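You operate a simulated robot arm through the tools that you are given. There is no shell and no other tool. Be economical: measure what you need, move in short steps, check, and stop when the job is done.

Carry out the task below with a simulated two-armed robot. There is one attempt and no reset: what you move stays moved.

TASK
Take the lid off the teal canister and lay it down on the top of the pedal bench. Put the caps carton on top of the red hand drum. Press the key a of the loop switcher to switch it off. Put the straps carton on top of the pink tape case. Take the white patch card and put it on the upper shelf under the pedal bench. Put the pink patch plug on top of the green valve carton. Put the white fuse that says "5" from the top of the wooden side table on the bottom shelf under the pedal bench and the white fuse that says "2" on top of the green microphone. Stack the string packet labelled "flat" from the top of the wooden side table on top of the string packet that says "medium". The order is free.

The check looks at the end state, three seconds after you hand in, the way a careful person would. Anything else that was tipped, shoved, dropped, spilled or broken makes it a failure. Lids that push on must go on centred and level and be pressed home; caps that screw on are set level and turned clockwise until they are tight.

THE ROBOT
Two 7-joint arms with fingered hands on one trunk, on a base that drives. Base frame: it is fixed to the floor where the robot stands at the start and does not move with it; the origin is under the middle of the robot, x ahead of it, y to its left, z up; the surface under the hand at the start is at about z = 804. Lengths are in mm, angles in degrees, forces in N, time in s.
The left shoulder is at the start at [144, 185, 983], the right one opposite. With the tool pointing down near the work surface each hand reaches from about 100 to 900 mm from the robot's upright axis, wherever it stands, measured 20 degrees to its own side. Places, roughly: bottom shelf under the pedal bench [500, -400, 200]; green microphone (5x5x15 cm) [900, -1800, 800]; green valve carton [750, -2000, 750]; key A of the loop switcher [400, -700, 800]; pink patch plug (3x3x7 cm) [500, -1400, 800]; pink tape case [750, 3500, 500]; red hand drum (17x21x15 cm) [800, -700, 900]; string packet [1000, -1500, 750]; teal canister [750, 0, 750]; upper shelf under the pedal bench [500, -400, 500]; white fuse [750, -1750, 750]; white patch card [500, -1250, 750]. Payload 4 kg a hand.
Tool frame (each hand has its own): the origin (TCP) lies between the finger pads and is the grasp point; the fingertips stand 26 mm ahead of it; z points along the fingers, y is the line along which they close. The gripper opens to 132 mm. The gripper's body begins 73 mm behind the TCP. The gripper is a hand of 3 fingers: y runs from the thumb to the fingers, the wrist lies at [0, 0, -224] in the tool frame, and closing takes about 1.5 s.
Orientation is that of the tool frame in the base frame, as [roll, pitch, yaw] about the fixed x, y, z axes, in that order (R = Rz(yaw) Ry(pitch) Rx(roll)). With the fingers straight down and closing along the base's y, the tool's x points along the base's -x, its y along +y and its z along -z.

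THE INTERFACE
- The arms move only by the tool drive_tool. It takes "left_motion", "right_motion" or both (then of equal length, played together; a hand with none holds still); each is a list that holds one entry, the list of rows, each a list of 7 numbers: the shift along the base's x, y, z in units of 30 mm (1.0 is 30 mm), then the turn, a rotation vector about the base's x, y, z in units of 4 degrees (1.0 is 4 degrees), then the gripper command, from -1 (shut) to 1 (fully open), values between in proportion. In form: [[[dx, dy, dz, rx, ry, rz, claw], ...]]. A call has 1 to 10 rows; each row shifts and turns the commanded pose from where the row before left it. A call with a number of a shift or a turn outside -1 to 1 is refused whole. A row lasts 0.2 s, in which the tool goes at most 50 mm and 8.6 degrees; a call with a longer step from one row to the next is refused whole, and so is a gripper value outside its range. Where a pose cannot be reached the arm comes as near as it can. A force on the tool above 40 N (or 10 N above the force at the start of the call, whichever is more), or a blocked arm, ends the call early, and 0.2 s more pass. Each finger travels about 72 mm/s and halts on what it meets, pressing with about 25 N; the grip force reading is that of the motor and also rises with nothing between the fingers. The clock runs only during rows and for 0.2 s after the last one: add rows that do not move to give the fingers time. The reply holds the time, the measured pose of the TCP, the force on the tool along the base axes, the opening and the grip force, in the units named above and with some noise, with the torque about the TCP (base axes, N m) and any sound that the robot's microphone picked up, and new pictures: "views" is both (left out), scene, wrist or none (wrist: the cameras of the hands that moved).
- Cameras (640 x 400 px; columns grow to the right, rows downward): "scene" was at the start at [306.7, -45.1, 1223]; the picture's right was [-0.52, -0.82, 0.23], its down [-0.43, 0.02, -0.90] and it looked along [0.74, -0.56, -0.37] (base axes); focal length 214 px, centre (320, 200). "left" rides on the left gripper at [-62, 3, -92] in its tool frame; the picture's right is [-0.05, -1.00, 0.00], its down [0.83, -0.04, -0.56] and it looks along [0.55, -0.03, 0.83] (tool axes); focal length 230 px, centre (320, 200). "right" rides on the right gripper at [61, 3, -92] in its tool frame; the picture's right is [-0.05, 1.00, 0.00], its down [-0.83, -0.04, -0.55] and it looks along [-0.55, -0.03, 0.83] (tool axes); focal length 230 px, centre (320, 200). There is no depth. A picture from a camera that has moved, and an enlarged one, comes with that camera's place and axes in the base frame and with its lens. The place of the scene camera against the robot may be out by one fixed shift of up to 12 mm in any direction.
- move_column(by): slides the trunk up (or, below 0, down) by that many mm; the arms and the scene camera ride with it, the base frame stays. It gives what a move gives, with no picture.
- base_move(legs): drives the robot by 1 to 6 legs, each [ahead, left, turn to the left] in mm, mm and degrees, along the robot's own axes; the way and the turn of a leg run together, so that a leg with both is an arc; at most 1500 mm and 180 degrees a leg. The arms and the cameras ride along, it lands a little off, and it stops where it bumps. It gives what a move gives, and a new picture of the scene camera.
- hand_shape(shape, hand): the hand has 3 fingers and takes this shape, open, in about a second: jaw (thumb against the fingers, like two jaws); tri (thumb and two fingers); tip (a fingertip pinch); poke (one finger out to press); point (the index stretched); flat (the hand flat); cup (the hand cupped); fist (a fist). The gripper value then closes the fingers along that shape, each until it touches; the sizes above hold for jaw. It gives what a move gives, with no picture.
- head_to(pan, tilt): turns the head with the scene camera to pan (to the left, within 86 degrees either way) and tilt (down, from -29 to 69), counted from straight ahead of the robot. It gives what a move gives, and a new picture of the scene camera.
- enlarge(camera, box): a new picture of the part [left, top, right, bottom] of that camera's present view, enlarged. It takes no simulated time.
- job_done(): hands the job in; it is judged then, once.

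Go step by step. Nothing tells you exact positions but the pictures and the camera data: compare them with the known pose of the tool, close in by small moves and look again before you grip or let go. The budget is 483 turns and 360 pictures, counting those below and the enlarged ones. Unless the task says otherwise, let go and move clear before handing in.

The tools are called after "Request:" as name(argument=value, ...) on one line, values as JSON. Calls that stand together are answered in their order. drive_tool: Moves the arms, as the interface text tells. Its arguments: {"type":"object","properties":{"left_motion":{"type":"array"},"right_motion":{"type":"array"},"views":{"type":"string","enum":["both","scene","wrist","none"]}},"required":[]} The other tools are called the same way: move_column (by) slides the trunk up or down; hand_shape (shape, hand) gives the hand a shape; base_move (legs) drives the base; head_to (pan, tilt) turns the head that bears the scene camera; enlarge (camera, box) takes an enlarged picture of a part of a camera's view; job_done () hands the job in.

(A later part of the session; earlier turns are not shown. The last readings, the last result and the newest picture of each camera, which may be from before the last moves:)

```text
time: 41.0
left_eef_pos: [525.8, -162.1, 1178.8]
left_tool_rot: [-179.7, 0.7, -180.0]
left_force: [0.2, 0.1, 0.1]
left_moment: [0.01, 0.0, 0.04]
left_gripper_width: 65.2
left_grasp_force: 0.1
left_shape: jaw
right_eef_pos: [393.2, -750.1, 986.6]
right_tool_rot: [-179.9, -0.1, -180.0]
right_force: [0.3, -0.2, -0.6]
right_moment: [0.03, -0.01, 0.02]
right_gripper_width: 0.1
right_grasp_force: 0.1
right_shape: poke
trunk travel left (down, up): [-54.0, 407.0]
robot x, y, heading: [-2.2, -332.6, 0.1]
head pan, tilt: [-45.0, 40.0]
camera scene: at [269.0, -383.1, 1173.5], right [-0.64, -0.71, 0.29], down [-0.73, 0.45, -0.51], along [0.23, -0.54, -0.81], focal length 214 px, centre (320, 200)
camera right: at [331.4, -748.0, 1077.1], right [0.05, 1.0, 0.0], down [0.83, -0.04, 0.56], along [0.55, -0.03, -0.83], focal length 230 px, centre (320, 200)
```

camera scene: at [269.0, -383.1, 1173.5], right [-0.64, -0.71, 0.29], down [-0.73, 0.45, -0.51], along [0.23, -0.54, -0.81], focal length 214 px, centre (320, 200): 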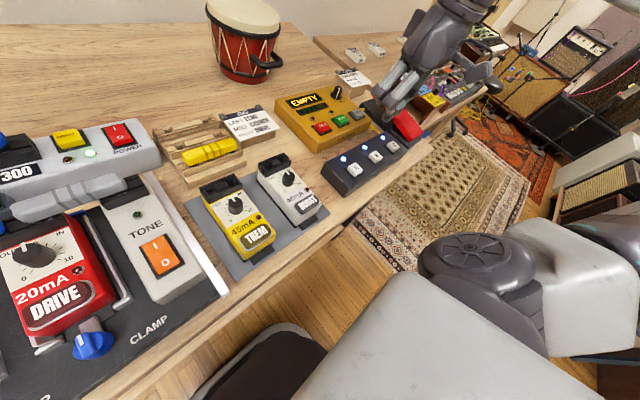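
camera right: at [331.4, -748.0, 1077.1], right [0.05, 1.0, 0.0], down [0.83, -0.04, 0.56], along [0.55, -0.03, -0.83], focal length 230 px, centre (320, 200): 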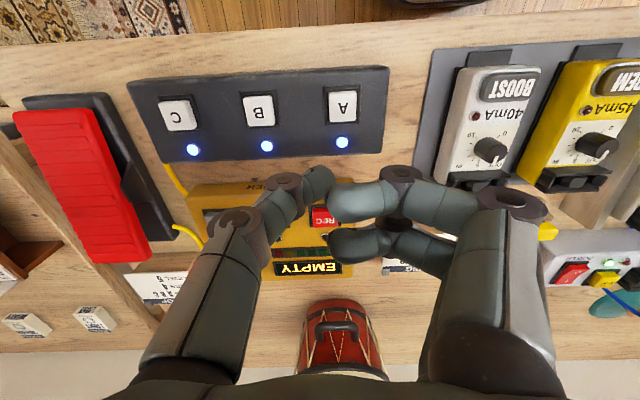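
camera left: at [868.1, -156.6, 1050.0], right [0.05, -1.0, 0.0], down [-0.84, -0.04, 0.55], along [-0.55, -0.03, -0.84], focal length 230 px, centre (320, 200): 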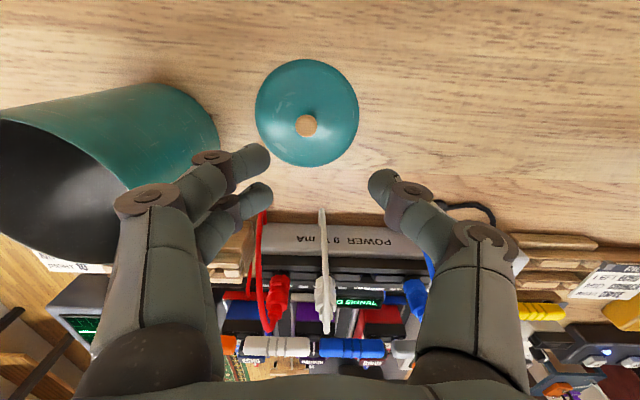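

Key A is at roughly [379, -728]. I close the poke shape and look at which finger stays out.

Request:
drive_tool(right_motion=[[[0, 0, 0, 0, 0, 0, -1], [0, 0, 0, 0, 0, 0, -1], [0, 0, 0, 0, 0, 0, -1], [0, 0, 0, 0, 0, 0, -1], [0, 0, 0, 0, 0, 0, -1], [0, 0, 0, 0, 0, 0, -1]]], views="both")

Request:
enlarge(camera="scene", box=[310, 0, 510, 200])

```text
time: 42.4
left_eef_pos: [524.3, -160.8, 1178.6]
left_tool_rot: [-179.7, 0.7, -179.8]
left_force: [-0.2, -0.2, -0.9]
left_moment: [-0.02, 0.0, 0.0]
left_gripper_width: 65.5
left_grasp_force: 0.0
left_shape: jaw
right_eef_pos: [392.3, -750.9, 987.4]
right_tool_rot: [180.0, 0.0, 179.9]
right_force: [0.6, 0.3, 0.7]
right_moment: [0.0, -0.02, -0.01]
right_gripper_width: 0.0
right_grasp_force: 0.0
right_shape: poke
trunk travel left (down, up): [-54.0, 407.0]
robot x, y, heading: [1.3, -331.7, -0.3]
head pan, tilt: [-45.0, 40.0]
camera scene: at [268.8, -382.8, 1173.6], right [-0.65, -0.71, 0.29], down [-0.73, 0.45, -0.51], along [0.23, -0.54, -0.81], focal length 214 px, centre (320, 200)
camera right: at [331.2, -747.8, 1077.7], right [0.05, 1.0, 0.0], down [0.83, -0.04, 0.56], along [0.56, -0.03, -0.83], focal length 230 px, centre (320, 200)
```

scene: 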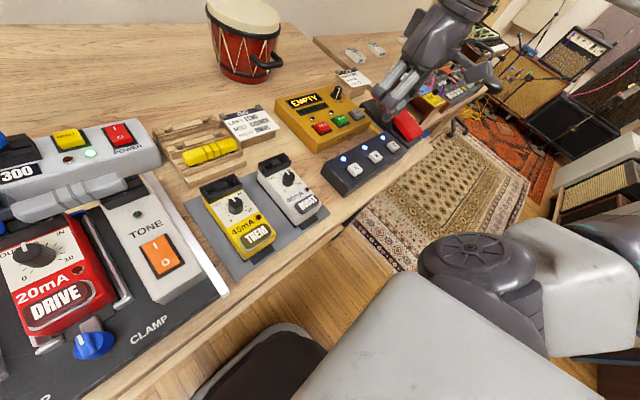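
right: 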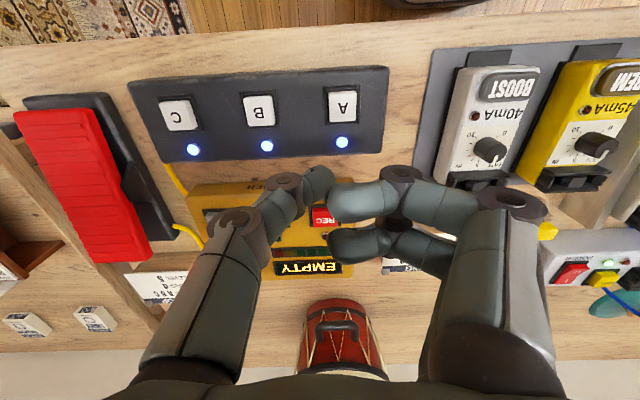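

```text
2.00 times, centred on (410, 100) of scene
camera zoom: at [268.8, -382.8, 1173.6], right [-0.65, -0.71, 0.29], down [-0.73, 0.45, -0.51], along [0.23, -0.54, -0.81], focal length 429 px, centre (140, 400)
```

zoom: 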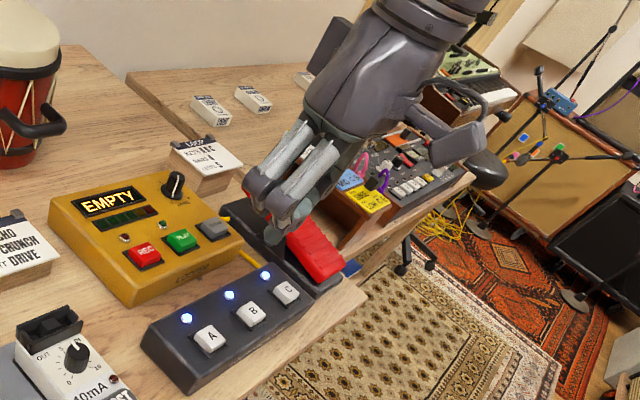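

Key A is at about [378, -728, 841]; the extended thumb tip lies on the tool axis. I move above the key, stopping short.

Request:
drive_tool(right_motion=[[[-0.46, 0.74, 0, 0, 0, 0, -1], [0, 0, -1, 0, 0, 0, -1], [0, 0, -1, 0, 0, 0, -1], [0, 0, -1, 0, 0, 0, -1], [0, 0, -0.4, 0, 0, 0, -1]]], views="both")

Request:
enlarge(camera="scene", box=[290, 60, 450, 200])

```text
time: 43.6
left_eef_pos: [525.8, -161.7, 1178.6]
left_tool_rot: [-179.6, 0.7, -179.9]
left_force: [0.3, 0.2, -0.2]
left_moment: [-0.01, -0.02, 0.0]
left_gripper_width: 65.6
left_grasp_force: 0.3
left_shape: jaw
right_eef_pos: [379.8, -730.2, 883.3]
right_tool_rot: [-180.0, 0.0, 179.9]
right_force: [1.0, 0.8, 0.8]
right_moment: [-0.01, 0.01, 0.01]
right_gripper_width: 0.1
right_grasp_force: 0.0
right_shape: poke
trunk travel left (down, up): [-54.0, 407.0]
robot x, y, heading: [-0.5, -331.9, 0.2]
head pan, tilt: [-45.0, 40.0]
camera scene: at [268.8, -382.8, 1173.6], right [-0.65, -0.71, 0.29], down [-0.73, 0.45, -0.51], along [0.23, -0.54, -0.81], focal length 214 px, centre (320, 200)
camera right: at [317.7, -725.6, 974.6], right [0.05, 1.0, 0.0], down [0.83, -0.04, 0.56], along [0.55, -0.03, -0.83], focal length 230 px, centre (320, 200)
```

scene: 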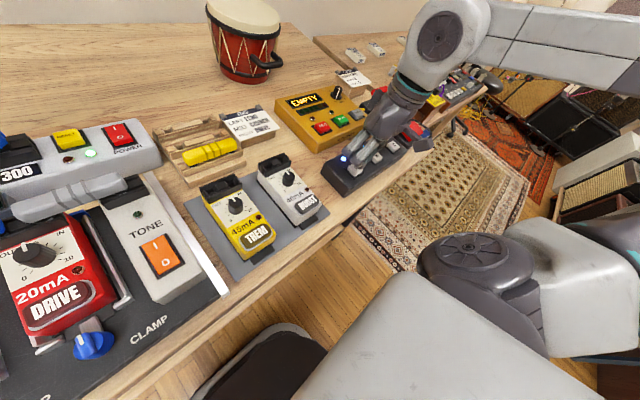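
right: 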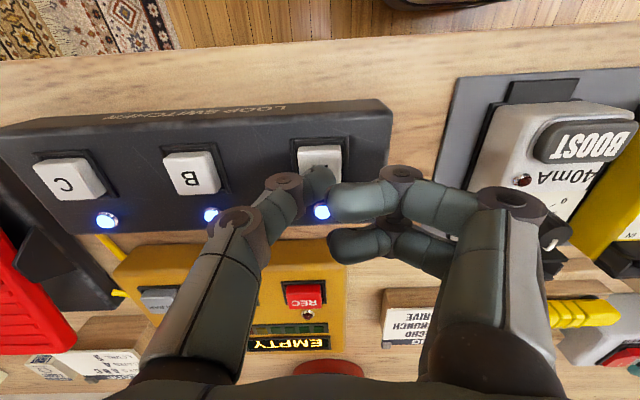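

```text
2.86 times, centred on (370, 130) of scene
camera zoom: at [268.8, -382.8, 1173.6], right [-0.65, -0.71, 0.29], down [-0.73, 0.45, -0.51], along [0.23, -0.54, -0.81], focal length 613 px, centre (177, 400)
```

zoom: 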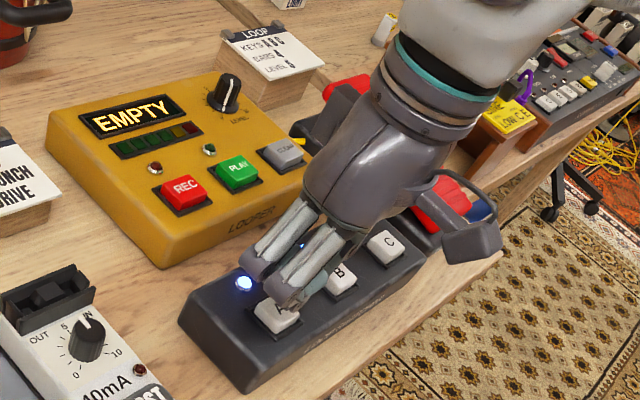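

The thumb tip stands over key A. I press down in small steps.

Request:
drive_tool(right_motion=[[[-0.1, 0, -0.2, 0, 0, 0, -1], [0, 0, -0.15, 0, 0, 0, -1], [0, 0, -0.1, 0, 0, 0, -1], [0, 0, -0.1, 0, 0, 0, -1], [0, 0, -0.1, 0, 0, 0, -1]]], views="wrist")

```text
time: 44.8
left_eef_pos: [523.5, -160.2, 1179.8]
left_tool_rot: [-179.7, 0.8, -179.9]
left_force: [-0.6, -0.2, -0.3]
left_moment: [-0.03, 0.0, -0.02]
left_gripper_width: 65.2
left_grasp_force: 0.0
left_shape: jaw
right_eef_pos: [375.1, -729.4, 866.6]
right_tool_rot: [-179.8, 0.4, 179.9]
right_force: [1.1, -9.7, 30.1]
right_moment: [-0.13, 0.0, 0.0]
right_gripper_width: 0.0
right_grasp_force: 0.0
right_shape: poke
trunk travel left (down, up): [-54.0, 407.0]
robot x, y, heading: [1.6, -329.0, 0.1]
head pan, tilt: [-45.0, 40.0]
heard: click
camera right: at [313.2, -726.2, 956.9], right [0.05, 1.0, 0.0], down [0.83, -0.04, 0.56], along [0.56, -0.03, -0.83], focal length 230 px, centre (320, 200)
```

right: 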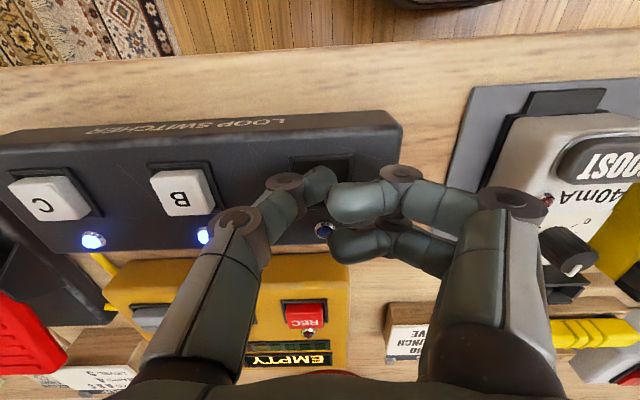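

Click heard and the A LED is off. I lift straight up and verify.

Request:
drive_tool(right_motion=[[[0, 0, 1, 0, 0, 0, -1], [0, 0, 1, 0, 0, 0, -1], [0, 0, 1, 0, 0, 0, -1], [0, 0, 1, 0, 0, 0, -1], [0, 0, 1, 0, 0, 0, -1], [0, 0, 1, 0, 0, 0, -1], [0, 0, 1, 0, 0, 0, -1], [0, 0, 1, 0, 0, 0, -1]]], views="wrist")

Request:
hand_shape(hand="right", shape="jaw")

```text
time: 46.6
left_eef_pos: [525.8, -161.5, 1179.4]
left_tool_rot: [-179.6, 0.5, -179.9]
left_force: [-0.2, 1.1, 0.1]
left_moment: [-0.02, 0.01, 0.01]
left_gripper_width: 65.3
left_grasp_force: 0.0
left_shape: jaw
right_eef_pos: [373.3, -727.0, 1105.3]
right_tool_rot: [-180.0, 0.0, 180.0]
right_force: [1.0, 0.1, -0.5]
right_moment: [-0.01, -0.04, 0.04]
right_gripper_width: 0.0
right_grasp_force: 0.0
right_shape: poke
trunk travel left (down, up): [-54.0, 407.0]
robot x, y, heading: [0.9, -327.0, 0.0]
head pan, tilt: [-45.0, 40.0]
camera right: at [312.3, -724.6, 1195.7], right [0.05, 1.0, 0.0], down [0.83, -0.04, 0.56], along [0.56, -0.03, -0.83], focal length 230 px, centre (320, 200)
```

right: 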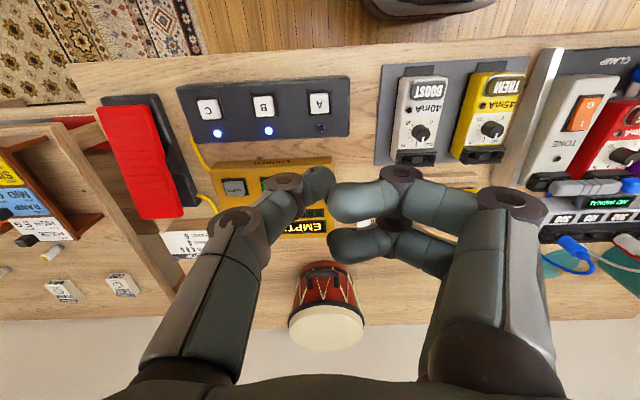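

```text
time: 47.5
left_eef_pos: [525.3, -161.6, 1180.3]
left_tool_rot: [-179.6, 0.6, -179.9]
left_force: [1.2, -0.3, 0.4]
left_moment: [0.0, 0.02, 0.01]
left_gripper_width: 65.3
left_grasp_force: 0.1
left_shape: jaw
right_eef_pos: [373.8, -728.1, 1105.0]
right_tool_rot: [-179.9, 0.1, -180.0]
right_force: [0.8, 0.0, 0.4]
right_moment: [-0.04, -0.01, 0.02]
right_gripper_width: 131.7
right_grasp_force: 0.1
right_shape: jaw
trunk travel left (down, up): [-54.0, 407.0]
robot x, y, heading: [-0.2, -325.4, 0.3]
head pan, tilt: [-45.0, 40.0]
```

A is off, B and C still on. Next I drive right towards the wooden side table.

Request:
base_move(legs=[[0, -750, 0]])

Request:
head_to(pan=-20, tilt=35)

```text
time: 51.5
left_eef_pos: [526.2, -899.5, 1181.1]
left_tool_rot: [-179.6, 0.5, 179.9]
left_force: [0.9, 0.6, 0.4]
left_moment: [0.02, 0.02, -0.01]
left_gripper_width: 65.5
left_grasp_force: 0.0
left_shape: jaw
right_eef_pos: [370.1, -1465.1, 1104.6]
right_tool_rot: [-180.0, 0.2, 179.7]
right_force: [0.6, 0.2, -0.3]
right_moment: [-0.02, 0.03, -0.01]
right_gripper_width: 131.9
right_grasp_force: 0.0
right_shape: jaw
trunk travel left (down, up): [-54.0, 407.0]
robot x, y, heading: [0.3, -1061.4, 0.2]
head pan, tilt: [-45.0, 40.0]
camera scene: at [267.4, -1119.0, 1173.6], right [-0.65, -0.7, 0.29], down [-0.73, 0.46, -0.51], along [0.23, -0.54, -0.81], focal length 214 px, centre (320, 200)
```

scene: 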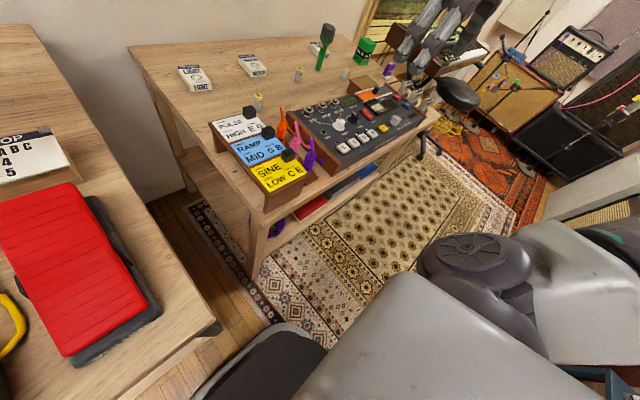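

```text
time: 52.4
left_eef_pos: [524.9, -898.0, 1180.0]
left_tool_rot: [-179.6, 0.6, 179.9]
left_force: [-0.4, -0.5, 0.6]
left_moment: [-0.01, -0.01, -0.03]
left_gripper_width: 65.3
left_grasp_force: 0.0
left_shape: jaw
right_eef_pos: [371.8, -1463.3, 1104.8]
right_tool_rot: [-180.0, 0.1, 179.7]
right_force: [-0.6, -0.4, 0.4]
right_moment: [0.01, 0.0, 0.01]
right_gripper_width: 132.0
right_grasp_force: 0.0
right_shape: jaw
trunk travel left (down, up): [-54.0, 407.0]
robot x, y, heading: [-2.3, -1063.9, -0.0]
head pan, tilt: [-20.0, 35.0]
camera scene: at [291.2, -1088.7, 1171.3], right [-0.32, -0.94, 0.14], down [-0.83, 0.2, -0.53], along [0.47, -0.28, -0.84], focal length 214 px, centre (320, 200)
```

scene: 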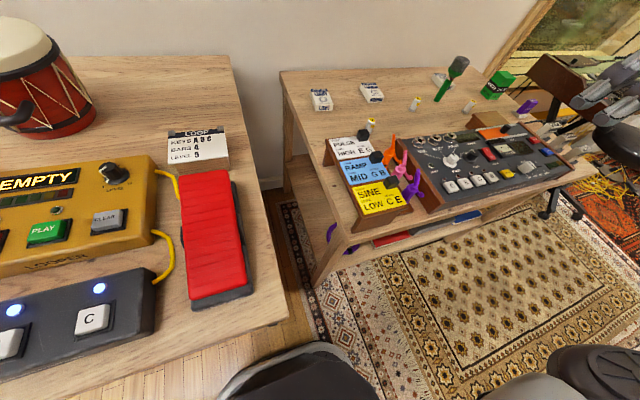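

I see the string packets, microphone, fuses, patch cards and plugs. I drive 350 mm further right and look closely.

Request:
base_move(legs=[[0, -350, 0]])

Request:
enlarge(camera="scene", box=[100, 40, 400, 220])

Request:
enlarge(camera="scene", box=[340, 40, 640, 220])

```text
time: 54.6
left_eef_pos: [522.7, -1240.4, 1179.0]
left_tool_rot: [-179.8, 0.7, -179.9]
left_force: [0.4, 0.4, -0.5]
left_moment: [0.03, -0.03, 0.01]
left_gripper_width: 65.5
left_grasp_force: 0.0
left_shape: jaw
right_eef_pos: [369.9, -1805.7, 1104.6]
right_tool_rot: [180.0, 0.1, 179.9]
right_force: [-0.8, -0.8, -0.1]
right_moment: [-0.01, -0.02, 0.0]
right_gripper_width: 132.0
right_grasp_force: 0.0
right_shape: jaw
trunk travel left (down, up): [-54.0, 407.0]
robot x, y, heading: [0.2, -1404.3, -0.0]
head pan, tilt: [-20.0, 35.0]
camera scene: at [290.3, -1430.2, 1171.3], right [-0.31, -0.94, 0.14], down [-0.83, 0.2, -0.53], along [0.47, -0.28, -0.84], focal length 214 px, centre (320, 200)
```

scene: 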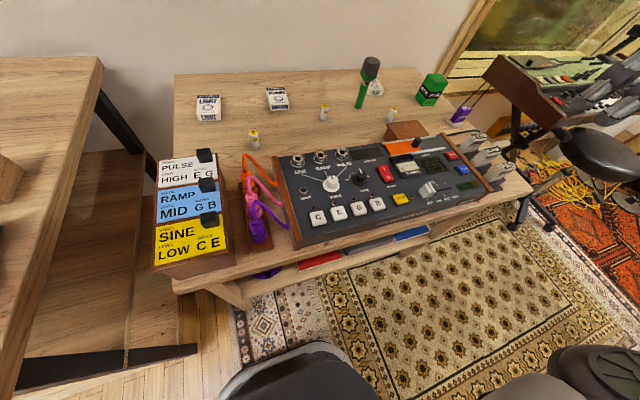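

```text
2.13 times, centred on (250, 130) of scene
camera zoom: at [290.3, -1430.2, 1171.3], right [-0.31, -0.94, 0.14], down [-0.83, 0.2, -0.53], along [0.47, -0.28, -0.84], focal length 458 px, centre (469, 349)
```

zoom: 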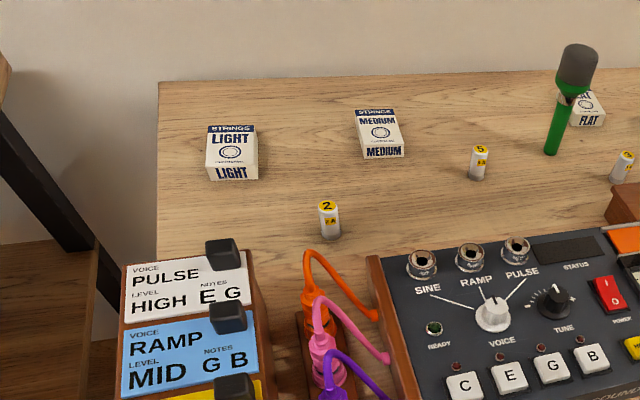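

```text
2.13 times, centred on (490, 130) of scene
camera zoom: at [290.3, -1430.2, 1171.3], right [-0.31, -0.94, 0.14], down [-0.83, 0.2, -0.53], along [0.47, -0.28, -0.84], focal length 458 px, centre (-43, 349)
```

zoom: 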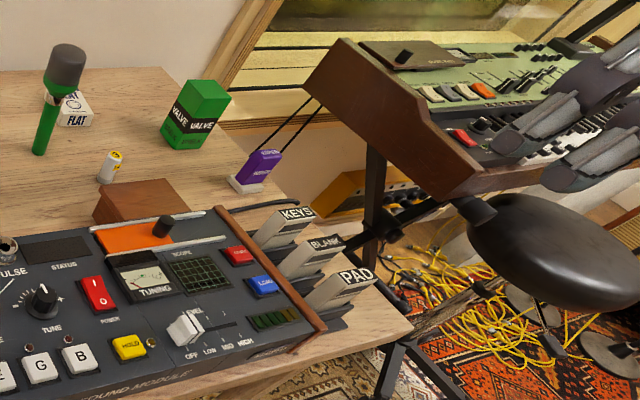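

I zoom on the plugs, fuses and the microphone for detail.

Request:
enlarge(camera="scene", box=[220, 130, 320, 270])

Request:
enlarge(camera="scene", box=[340, 45, 470, 145])

Request:
enlarge(camera="scene", box=[145, 135, 245, 275])

```text
2.86 times, centred on (270, 200) of scene
camera zoom: at [290.3, -1430.2, 1171.3], right [-0.31, -0.94, 0.14], down [-0.83, 0.2, -0.53], along [0.47, -0.28, -0.84], focal length 613 px, centre (463, 200)
```

zoom: 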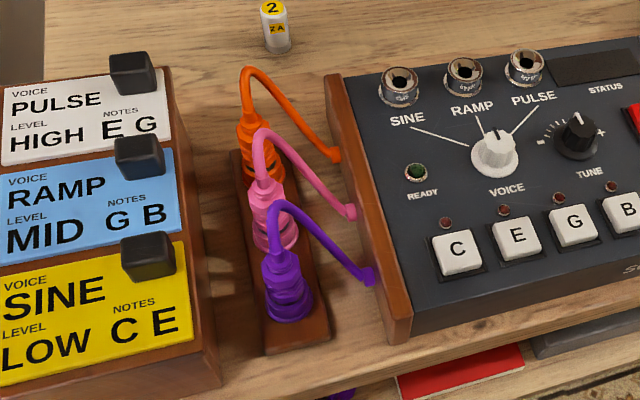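

```text
4.00 times, centred on (405, 95) of scene
camera zoom: at [290.3, -1430.2, 1171.3], right [-0.31, -0.94, 0.14], down [-0.83, 0.2, -0.53], along [0.47, -0.28, -0.84], focal length 858 px, centre (-20, 620)
```

zoom: 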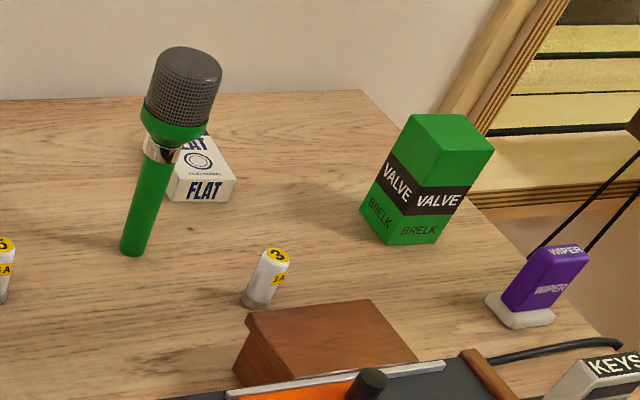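

```text
2.86 times, centred on (195, 205) of scene
camera zoom: at [290.3, -1430.2, 1171.3], right [-0.31, -0.94, 0.14], down [-0.83, 0.2, -0.53], along [0.47, -0.28, -0.84], focal length 613 px, centre (677, 186)
```

zoom: 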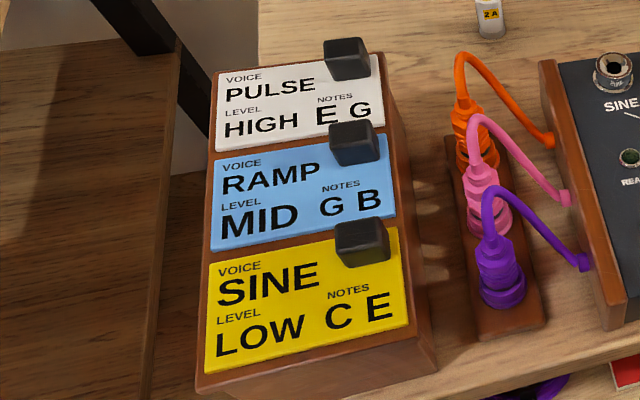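

Everything for the side-table tasks is identified (LIGHT/MEDIUM/FLAT packets, fuses 2, 5, 3, valve carton, plugs, cards). I bring the right hand in and drive to face the FLAT packet.

Request:
drive_tool(right_motion=[[[0.5, 0.8, 0.5, 0, 0, 0, 1], [0.5, 1, 0.5, 0, 0, 0, 1], [0.5, 1, 0.5, 0, 0, 0, 1], [0.5, 1, 0.5, 0, 0, 0, 1]]], views="none")

Request:
base_move(legs=[[0, -310, 0], [80, 0, 0]])

Request:
head_to(pan=-10, tilt=30)

```text
time: 55.6
left_eef_pos: [523.8, -1237.4, 1179.2]
left_tool_rot: [-179.6, 0.6, -180.0]
left_force: [-0.1, -0.2, 0.0]
left_moment: [0.01, 0.02, -0.03]
left_gripper_width: 65.5
left_grasp_force: 0.0
left_shape: jaw
right_eef_pos: [431.4, -1690.1, 1162.0]
right_tool_rot: [180.0, 0.0, 179.8]
right_force: [-0.4, -0.5, -0.3]
right_moment: [0.0, 0.04, 0.0]
right_gripper_width: 131.8
right_grasp_force: 0.1
right_shape: jaw
trunk travel left (down, up): [-54.0, 407.0]
robot x, y, heading: [-2.1, -1405.0, -0.0]
head pan, tilt: [-20.0, 35.0]
```

```text
time: 58.4
left_eef_pos: [602.4, -1550.1, 1179.5]
left_tool_rot: [-179.5, 0.6, -179.9]
left_force: [1.1, -0.3, -0.6]
left_moment: [-0.01, 0.03, -0.01]
left_gripper_width: 65.3
left_grasp_force: 0.0
left_shape: jaw
right_eef_pos: [511.0, -2003.3, 1162.4]
right_tool_rot: [179.9, 0.0, -179.9]
right_force: [0.0, 0.2, 0.7]
right_moment: [0.01, 0.03, 0.01]
right_gripper_width: 131.8
right_grasp_force: 0.1
right_shape: jaw
trunk travel left (down, up): [-54.0, 407.0]
robot x, y, heading: [74.8, -1722.6, -0.2]
head pan, tilt: [-20.0, 35.0]
camera scene: at [369.5, -1742.2, 1171.3], right [-0.31, -0.94, 0.14], down [-0.83, 0.2, -0.53], along [0.47, -0.28, -0.84], focal length 214 px, centre (320, 200)
```

scene: 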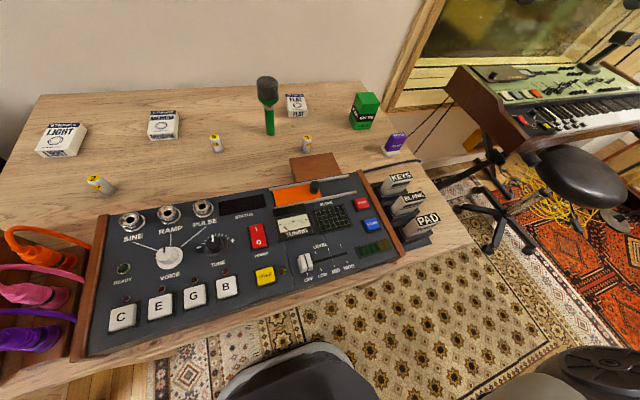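

```text
time: 59.1
left_eef_pos: [601.5, -1550.0, 1179.3]
left_tool_rot: [-179.7, 0.6, -179.9]
left_force: [0.4, 0.3, 0.2]
left_moment: [-0.02, -0.02, -0.01]
left_gripper_width: 65.3
left_grasp_force: 0.1
left_shape: jaw
right_eef_pos: [511.2, -2003.4, 1162.7]
right_tool_rot: [-180.0, 0.0, -180.0]
right_force: [-0.7, -0.6, 0.3]
right_moment: [0.01, 0.01, 0.0]
right_gripper_width: 131.8
right_grasp_force: 0.0
right_shape: jaw
trunk travel left (down, up): [-54.0, 407.0]
robot x, y, heading: [77.1, -1720.5, -0.0]
head pan, tilt: [-10.0, 30.0]
camera scene: at [378.2, -1727.6, 1175.6], right [-0.16, -0.98, 0.07], down [-0.8, 0.09, -0.59], along [0.57, -0.15, -0.81], focal length 214 px, centre (320, 200)
```

scene: 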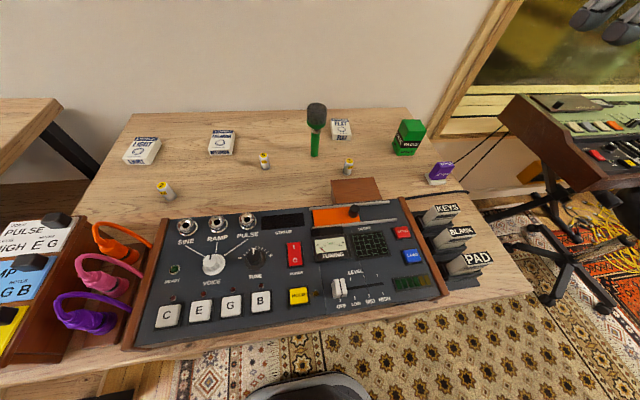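

I check how much room the base has before the table's edge by looking down.

Request:
head_to(pan=0, tilt=69)

```text
time: 60.2
left_eef_pos: [601.9, -1550.0, 1180.0]
left_tool_rot: [-179.6, 0.7, -179.9]
left_force: [-0.3, -1.0, 0.0]
left_moment: [0.0, -0.01, 0.0]
left_gripper_width: 65.7
left_grasp_force: 0.1
left_shape: jaw
right_eef_pos: [510.3, -2004.4, 1161.7]
right_tool_rot: [179.9, -0.1, 180.0]
right_force: [0.8, -0.4, -0.6]
right_moment: [0.03, -0.01, 0.02]
right_gripper_width: 131.7
right_grasp_force: 0.0
right_shape: jaw
trunk travel left (down, up): [-54.0, 407.0]
robot x, y, heading: [80.0, -1718.9, 0.0]
head pan, tilt: [0.0, 68.8]
camera scene: at [326.6, -1711.9, 1142.4], right [0.0, -1.0, 0.0], down [-1.0, 0.0, 0.05], along [-0.05, 0.0, -1.0], focal length 214 px, centre (320, 200)
```

scene: 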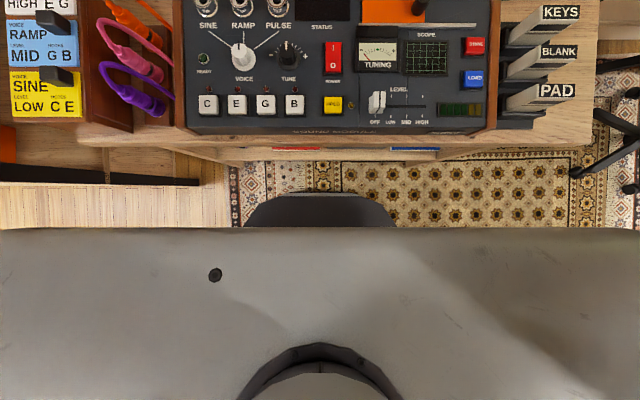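

The base front has about 100 mm to spare, so I drive 60 mm ahead, and look again.

Request:
base_move(legs=[[60, 0, 0]])

Request:
drive_tool(right_motion=[[[1, 0.24, -0.3, 0, 0, 0, 0.7], [1, 0.24, -0.3, 0, 0, 0, 0.7], [1, 0.24, -0.3, 0, 0, 0, 0.7], [1, 0.24, -0.3, 0, 0, 0, 0.7], [1, 0.24, -0.3, 0, 0, 0, 0.7], [1, 0.24, -0.3, 0, 0, 0, 0.7], [1, 0.24, -0.3, 0, 0, 0, 0.7], [1, 0.24, -0.3, 0, 0, 0, 0.7], [1, 0.24, -0.3, 0, 0, 0, 0.7], [1, 0.24, -0.3, 0, 0, 0, 0.7]]], views="wrist")

```text
time: 61.1
left_eef_pos: [659.1, -1550.1, 1179.4]
left_tool_rot: [-179.5, 0.6, -179.8]
left_force: [0.7, -0.4, -0.7]
left_moment: [0.03, 0.01, 0.0]
left_gripper_width: 65.5
left_grasp_force: 0.1
left_shape: jaw
right_eef_pos: [569.1, -2003.6, 1164.6]
right_tool_rot: [-180.0, 0.0, 180.0]
right_force: [0.5, 1.0, 0.3]
right_moment: [0.01, 0.03, 0.0]
right_gripper_width: 132.0
right_grasp_force: 0.1
right_shape: jaw
trunk travel left (down, up): [-54.0, 407.0]
robot x, y, heading: [135.2, -1718.9, 0.0]
head pan, tilt: [0.0, 68.8]
camera scene: at [384.6, -1711.8, 1142.8], right [0.0, -1.0, 0.0], down [-1.0, 0.0, 0.05], along [-0.05, 0.0, -1.0], focal length 214 px, centre (320, 200)
```

scene: 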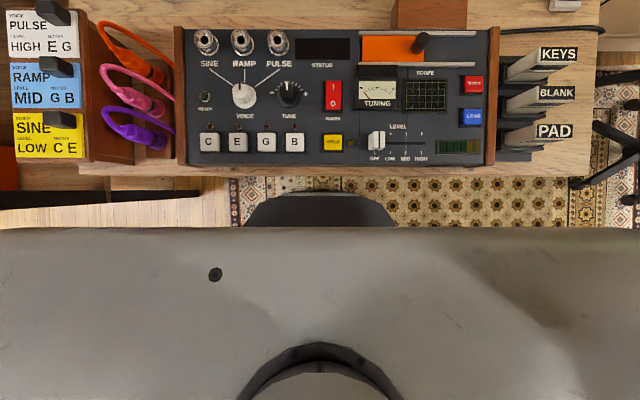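

```text
time: 63.3
left_eef_pos: [660.2, -1552.0, 1179.1]
left_tool_rot: [-179.5, 0.5, -179.8]
left_force: [0.0, -0.1, -0.8]
left_moment: [0.0, 0.02, 0.02]
left_gripper_width: 65.2
left_grasp_force: 0.0
left_shape: jaw
right_eef_pos: [835.3, -1956.3, 1053.2]
right_tool_rot: [179.9, 0.0, 179.8]
right_force: [0.3, 0.3, -0.9]
right_moment: [0.0, 0.0, 0.0]
right_gripper_width: 112.4
right_grasp_force: 0.2
right_shape: jaw
right hand out of reach, approached as far as the arm can: row 9, 10
trunk travel left (down, up): [-54.0, 407.0]
robot x, y, heading: [134.7, -1717.1, 0.4]
head pan, tilt: [0.0, 68.8]
camera right: at [774.4, -1952.5, 1143.7], right [0.06, 1.0, 0.0], down [0.83, -0.05, 0.56], along [0.55, -0.03, -0.83], focal length 230 px, centre (320, 200)
```

right: 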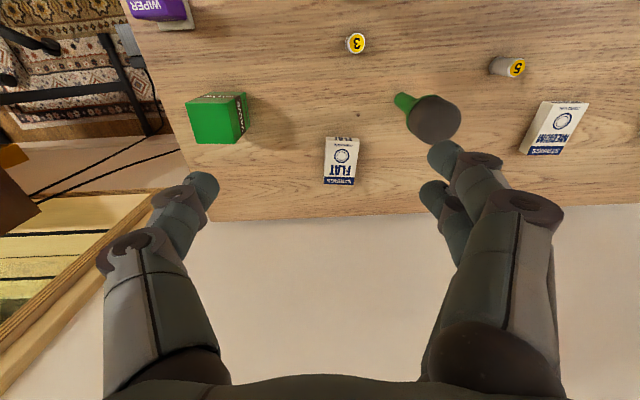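

The wrist view is clear: FLAT at about [942, -1924], mic at [851, -1823] with its top near 900. I lower behind the mic's height, then go forward over the packet.

Request:
drive_tool(right_motion=[[[0, 0.2, -1, 0, 0, 0, 0.5], [0, 0.2, -1, 0, 0, 0, 0.4], [0, 0.2, -1, 0, 0, 0, 0.4], [0.9, 0.2, 0, 0, 0, 0, 0.4], [0.9, 0.2, 0, 0, 0, 0, 0.4], [0.9, 0, 0, 0, 0, 0, 0.4], [0.8, 0, 0, 0, 0, 0, 0.4]]], views="wrist")

```text
time: 64.9
left_eef_pos: [661.1, -1550.4, 1178.0]
left_tool_rot: [-179.5, 0.6, -179.7]
left_force: [1.0, 0.0, -0.1]
left_moment: [0.0, 0.0, 0.01]
left_gripper_width: 65.5
left_grasp_force: 0.1
left_shape: jaw
right_eef_pos: [862.9, -1936.7, 964.1]
right_tool_rot: [-180.0, 0.0, -179.9]
right_force: [1.2, -0.4, -0.7]
right_moment: [0.02, 0.0, 0.02]
right_gripper_width: 92.8
right_grasp_force: 0.0
right_shape: jaw
right hand out of reach, approached as far as the arm can: row 4, 5, 6, 7
trunk travel left (down, up): [-54.0, 407.0]
robot x, y, heading: [135.0, -1717.3, 0.0]
head pan, tilt: [0.0, 68.8]
camera right: at [801.7, -1934.3, 1054.0], right [0.05, 1.0, 0.0], down [0.83, -0.04, 0.56], along [0.56, -0.03, -0.83], focal length 230 px, centre (320, 200)
```

right: 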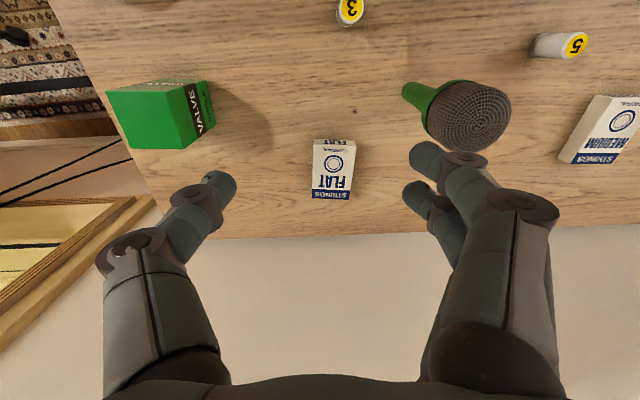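

The arm reports a reach limit here; I pose it lower first and push forward again.

Request:
drive_tool(right_motion=[[[0.3, 0.2, -0.5, 0, 0, 0, 0.4], [0.3, 0.2, -0.5, 0, 0, 0, 0.4], [0.5, 0, -0.3, 0, 0, 0, 0.4], [0.5, 0, -0.3, 0, 0, 0, 0.4]]], views="wrist")

```text
time: 65.9
left_eef_pos: [660.1, -1550.2, 1178.7]
left_tool_rot: [-179.6, 0.6, -179.8]
left_force: [0.1, -0.6, -0.7]
left_moment: [0.03, -0.01, 0.01]
left_gripper_width: 65.2
left_grasp_force: 0.2
left_shape: jaw
right_eef_pos: [869.9, -1939.6, 947.6]
right_tool_rot: [179.9, 0.1, 179.9]
right_force: [-0.9, 0.0, -0.4]
right_moment: [-0.05, 0.01, 0.03]
right_gripper_width: 92.4
right_grasp_force: 0.0
right_shape: jaw
right hand out of reach, approached as far as the arm can: row 1, 2, 3, 4
trunk travel left (down, up): [-54.0, 407.0]
robot x, y, heading: [134.3, -1718.7, 0.3]
head pan, tilt: [0.0, 68.8]
camera right: at [808.5, -1936.2, 1038.0], right [0.05, 1.0, 0.0], down [0.83, -0.05, 0.56], along [0.56, -0.03, -0.83], focal length 230 px, centre (320, 200)
```

right: 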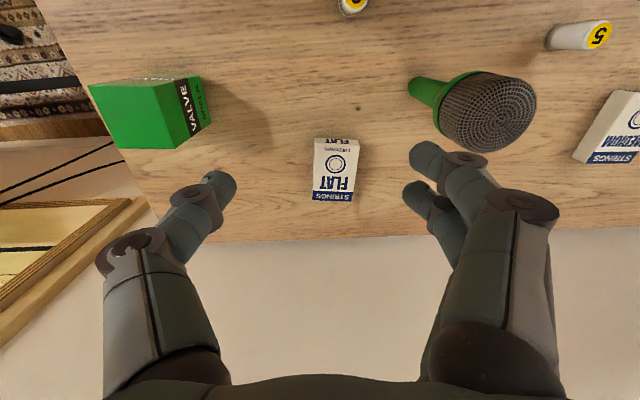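

The right arm's reach is shorter in this posture; I withdraw it and use the left arm for FLAT, sidestepping right.

Request:
drive_tool(right_motion=[[[-1, 0, 1, 0, 0, 0, 0.4], [-1, 0, 1, 0, 0, 0, 0.4], [-1, 0, 1, 0, 0, 0, 0.4], [-1, 0, 1, 0, 0, 0, 0.4], [-1, 0, 1, 0, 0, 0, 0.4], [-1, 0, 1, 0, 0, 0, 0.4], [-1, 0, 1, 0, 0, 0, 0.4], [-1, 0, 0, 0, 0, 0, 0.4], [-1, 0, 0, 0, 0, 0, 0.4], [-1, 0, 0, 0, 0, 0, 0.4]]], views="none")

Request:
drive_tool(right_motion=[[[-0.8, 0, 0, 0, 0, 0, 0.4], [-0.8, 0, 0, 0, 0, 0, 0.4]]], views="none")

Request:
head_to(pan=-60, tilt=30)

```text
time: 68.1
left_eef_pos: [658.6, -1550.6, 1180.2]
left_tool_rot: [-179.6, 0.7, -179.8]
left_force: [-0.2, 0.0, 0.7]
left_moment: [-0.03, -0.04, -0.06]
left_gripper_width: 65.5
left_grasp_force: 0.0
left_shape: jaw
right_eef_pos: [567.8, -1938.0, 1160.3]
right_tool_rot: [-180.0, 0.1, -180.0]
right_force: [-0.2, -0.2, 0.0]
right_moment: [-0.01, -0.02, -0.03]
right_gripper_width: 92.4
right_grasp_force: 0.0
right_shape: jaw
trunk travel left (down, up): [-54.0, 407.0]
robot x, y, heading: [135.9, -1718.4, 0.2]
head pan, tilt: [0.0, 68.8]
```

```text
time: 68.7
left_eef_pos: [658.8, -1549.8, 1179.8]
left_tool_rot: [-179.7, 0.7, -179.8]
left_force: [0.3, 0.3, -0.6]
left_moment: [-0.01, 0.0, -0.02]
left_gripper_width: 65.6
left_grasp_force: 0.1
left_shape: jaw
right_eef_pos: [519.5, -1937.8, 1159.7]
right_tool_rot: [180.0, 0.1, 179.9]
right_force: [0.3, -0.6, 0.4]
right_moment: [0.05, -0.03, -0.01]
right_gripper_width: 92.7
right_grasp_force: 0.0
right_shape: jaw
trunk travel left (down, up): [-54.0, 407.0]
robot x, y, heading: [135.8, -1720.8, 0.1]
head pan, tilt: [0.0, 68.8]
```

```text
time: 70.0
left_eef_pos: [660.1, -1551.3, 1179.7]
left_tool_rot: [-179.7, 0.6, -179.8]
left_force: [0.2, -0.3, -0.1]
left_moment: [0.0, -0.02, 0.01]
left_gripper_width: 65.4
left_grasp_force: 0.1
left_shape: jaw
right_eef_pos: [521.6, -1937.6, 1159.5]
right_tool_rot: [180.0, 0.0, -180.0]
right_force: [-0.7, -0.6, -0.5]
right_moment: [-0.01, -0.03, 0.02]
right_gripper_width: 92.9
right_grasp_force: 0.1
right_shape: jaw
trunk travel left (down, up): [-54.0, 407.0]
robot x, y, heading: [133.7, -1718.7, 0.1]
head pan, tilt: [-60.0, 30.0]
camera scene: at [396.1, -1790.0, 1193.7], right [-0.79, -0.5, 0.35], down [-0.58, 0.43, -0.69], along [0.19, -0.75, -0.63], focal length 214 px, centre (320, 200)
```

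scene: 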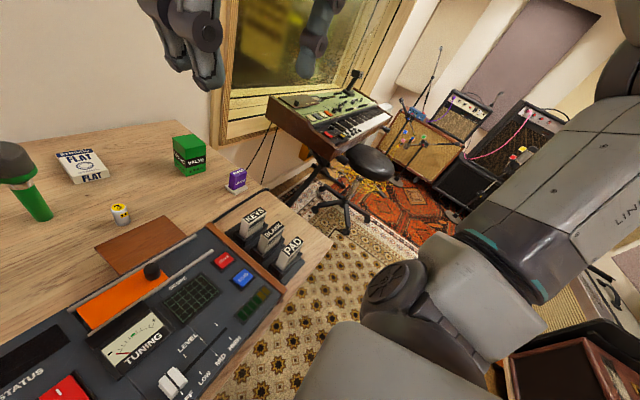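

The way right is clear. I sidestep 390 mm to the right.

Request:
base_move(legs=[[0, -385, 0]])

Request:
drive_tool(left_motion=[[[1, 0.1, -1, 0, 0, 0, 0.3], [1, 0.1, -1, 0, 0, 0, 0.4], [1, 0.1, -1, 0, 0, 0, 0.4], [1, 0.1, -1, 0, 0, 0, 0.4], [0.5, 0.1, -1, 0, 0, 0, 0.4], [0.5, 0.05, -1, 0, 0, 0, 0.4]]], views="wrist")

```text
time: 72.5
left_eef_pos: [659.5, -1936.1, 1179.0]
left_tool_rot: [-179.6, 0.5, -179.8]
left_force: [0.0, 0.2, 0.8]
left_moment: [0.02, 0.01, -0.02]
left_gripper_width: 65.5
left_grasp_force: 0.1
left_shape: jaw
right_eef_pos: [522.0, -2325.5, 1158.9]
right_tool_rot: [179.9, -0.1, -179.8]
right_force: [0.5, -0.1, 0.4]
right_moment: [-0.02, -0.03, -0.01]
right_gripper_width: 92.6
right_grasp_force: 0.0
right_shape: jaw
trunk travel left (down, up): [-54.0, 407.0]
robot x, y, heading: [137.1, -2104.0, 0.1]
head pan, tilt: [-60.0, 30.0]
camera scene: at [397.4, -2176.9, 1193.7], right [-0.79, -0.5, 0.35], down [-0.58, 0.43, -0.69], along [0.19, -0.75, -0.63], focal length 214 px, centre (320, 200)
```

scene: 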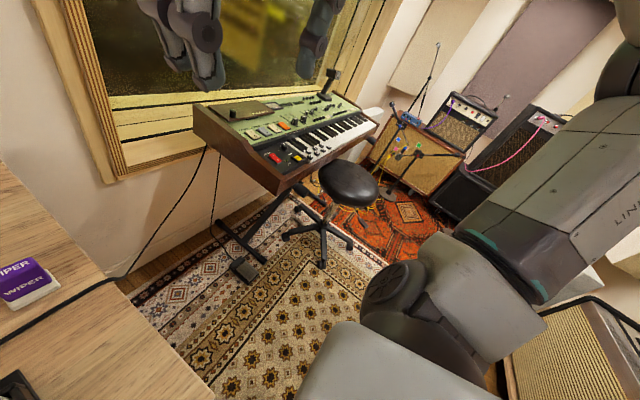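

```text
time: 73.9
left_eef_pos: [811.6, -1919.1, 998.8]
left_tool_rot: [-179.6, 0.5, -179.5]
left_force: [0.0, -0.2, -0.2]
left_moment: [0.0, 0.0, 0.0]
left_gripper_width: 92.1
left_grasp_force: 0.0
left_shape: jaw
right_eef_pos: [524.1, -2323.9, 1158.8]
right_tool_rot: [-180.0, -0.1, -179.8]
right_force: [0.2, 0.2, -0.6]
right_moment: [-0.01, 0.01, -0.01]
right_gripper_width: 92.6
right_grasp_force: 0.0
right_shape: jaw
trunk travel left (down, up): [-54.0, 407.0]
robot x, y, heading: [135.9, -2107.0, 0.2]
head pan, tilt: [-60.0, 30.0]
camera left: at [872.8, -1914.3, 1090.7], right [0.06, -1.0, 0.01], down [-0.84, -0.04, 0.55], along [-0.55, -0.04, -0.84], focal length 230 px, centre (320, 200)
```

left: 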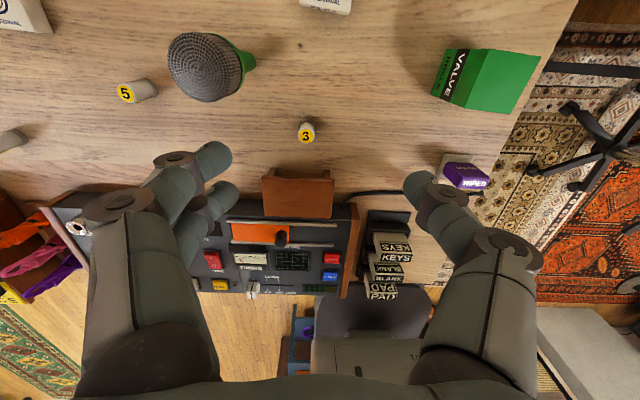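

Request:
drive_tool(left_motion=[[[1, 0, -0.4, 0, 0, 0, 0.4], [1, 0, -0.4, 0, 0, 0, 0.4], [1, 0, -0.3, 0, 0, 0, 0.4], [0.7, 0, -0.2, 0, 0, 0, 0.4], [0.6, 0, -0.2, 0, 0, 0, 0.4]]], views="wrist")

```text
time: 75.1
left_eef_pos: [940.5, -1919.9, 954.5]
left_tool_rot: [-179.7, 0.6, -179.8]
left_force: [0.1, -0.2, -1.7]
left_moment: [0.02, 0.0, 0.02]
left_gripper_width: 92.2
left_grasp_force: 0.0
left_shape: jaw
right_eef_pos: [522.5, -2325.6, 1159.8]
right_tool_rot: [179.9, 0.0, -179.8]
right_force: [0.0, 0.2, 0.3]
right_moment: [0.06, -0.01, 0.0]
right_gripper_width: 92.7
right_grasp_force: 0.1
right_shape: jaw
trunk travel left (down, up): [-54.0, 407.0]
robot x, y, heading: [135.7, -2105.0, 0.3]
head pan, tilt: [-60.0, 30.0]
camera left: at [1000.4, -1915.0, 1046.7], right [0.06, -1.0, 0.01], down [-0.84, -0.04, 0.55], along [-0.55, -0.04, -0.84], focal length 230 px, centre (320, 200)
```

left: 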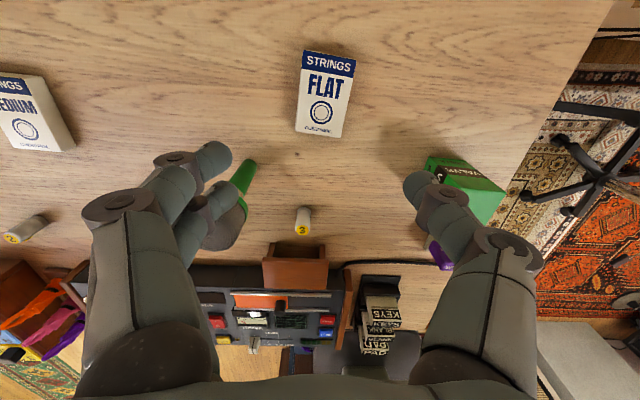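

FLAT sits at about [952, -1925], turned about -6°. I align and descend partway.

Request:
drive_tool(left_motion=[[[0.2, -0.1, -0.8, 0, 0, -0.8, 0.4], [0.1, -0.1, -0.8, 0, 0, -0.8, 0.4], [0, 0, -0.9, 0, 0, 0, 0.4], [0, 0, -0.9, 0, 0, 0, 0.4], [0, 0, -0.9, 0, 0, 0, 0.4]]], views="wrist")

```text
time: 76.3
left_eef_pos: [946.5, -1925.2, 824.3]
left_tool_rot: [-179.5, 0.6, 173.9]
left_force: [0.3, 0.5, -0.3]
left_moment: [0.03, -0.01, 0.02]
left_gripper_width: 92.2
left_grasp_force: 0.1
left_shape: jaw
right_eef_pos: [523.0, -2324.3, 1159.0]
right_tool_rot: [180.0, -0.1, -179.8]
right_force: [0.9, 0.2, -0.7]
right_moment: [0.01, 0.02, 0.01]
right_gripper_width: 92.5
right_grasp_force: 0.1
right_shape: jaw
trunk travel left (down, up): [-54.0, 407.0]
robot x, y, heading: [134.9, -2104.1, 0.2]
head pan, tilt: [-60.0, 30.0]
camera left: at [1008.2, -1927.9, 915.9], right [-0.05, -1.0, 0.01], down [-0.84, 0.05, 0.55], along [-0.55, 0.02, -0.84], focal length 230 px, centre (320, 200)
```

left: 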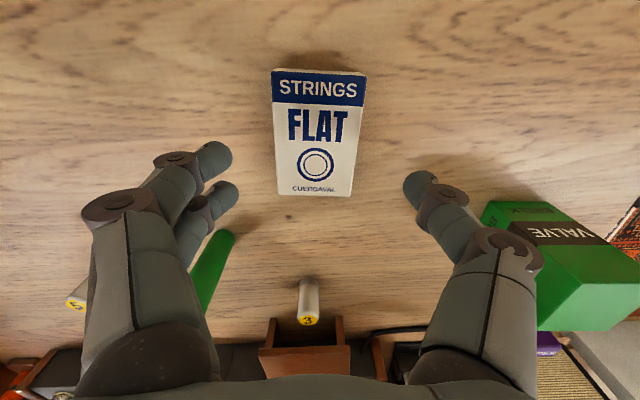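

Well aligned. I shift 9 mm forward, descend to grip height and close.

Request:
drive_tool(left_motion=[[[0.3, 0, -0.8, 0, 0, 0, 0.4], [0, 0, -0.5, 0, 0, 0, 0.4], [0, 0, -0.15, 0, 0, 0, 0.4]]], views="wrist")

```text
time: 77.1
left_eef_pos: [957.2, -1925.0, 781.7]
left_tool_rot: [-179.6, 0.6, 173.9]
left_force: [-0.5, 1.7, -0.1]
left_moment: [0.0, -0.01, 0.02]
left_gripper_width: 92.0
left_grasp_force: 0.1
left_shape: jaw
right_eef_pos: [522.3, -2324.8, 1158.8]
right_tool_rot: [-179.9, 0.1, -179.8]
right_force: [0.4, 0.1, -0.2]
right_moment: [-0.02, -0.02, 0.04]
right_gripper_width: 92.3
right_grasp_force: 0.1
right_shape: jaw
trunk travel left (down, up): [-54.0, 407.0]
robot x, y, heading: [133.9, -2103.8, 0.2]
head pan, tilt: [-60.0, 30.0]
camera left: at [1017.7, -1928.0, 873.8], right [-0.05, -1.0, 0.01], down [-0.84, 0.05, 0.55], along [-0.55, 0.02, -0.84], focal length 230 px, centre (320, 200)
```

left: 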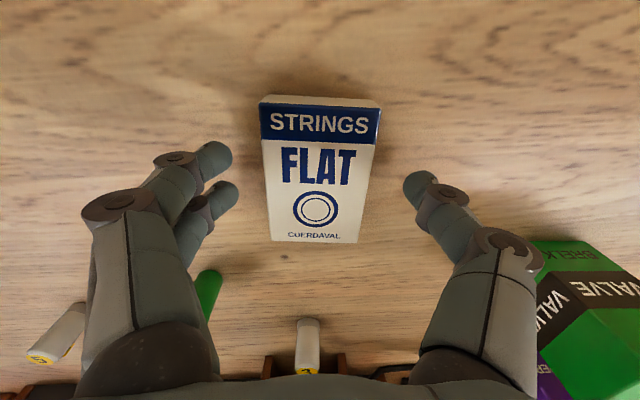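

Request:
drive_tool(left_motion=[[[0, 0, -0.12, 0, 0, 0, 0.3], [0, 0, 0, 0, 0, 0, 0], [0, 0, 0, 0, 0, 0, -0.5], [0, 0, 0, 0, 0, 0, -1], [0, 0, 0, 0, 0, 0, -1], [0, 0, 0, 0, 0, 0, -1]]], views="wrist")

```text
time: 78.5
left_eef_pos: [956.2, -1925.4, 776.7]
left_tool_rot: [-179.6, 0.6, 173.9]
left_force: [-0.3, -0.7, 0.3]
left_moment: [0.01, 0.04, -0.01]
left_gripper_width: 51.8
left_grasp_force: 25.0
left_shape: jaw
right_eef_pos: [522.4, -2323.8, 1159.8]
right_tool_rot: [179.9, 0.0, -179.8]
right_force: [-0.1, -0.4, -0.4]
right_moment: [0.04, 0.01, 0.02]
right_gripper_width: 92.5
right_grasp_force: 0.1
right_shape: jaw
trunk travel left (down, up): [-54.0, 407.0]
robot x, y, heading: [139.5, -2104.6, 0.1]
head pan, tilt: [-60.0, 30.0]
camera left: at [1017.9, -1927.5, 869.7], right [-0.05, -1.0, 0.01], down [-0.84, 0.05, 0.55], along [-0.55, 0.02, -0.84], focal length 230 px, centre (320, 200)
```

left: 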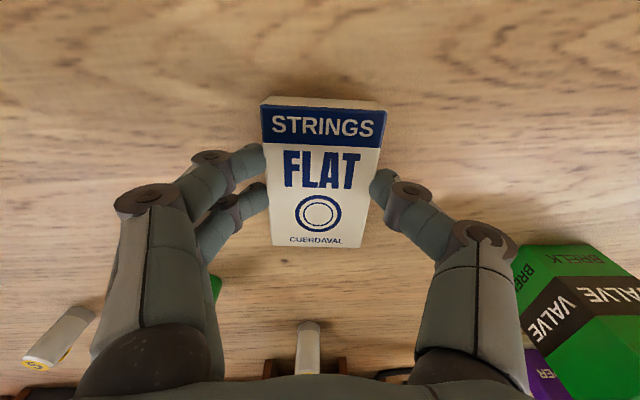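

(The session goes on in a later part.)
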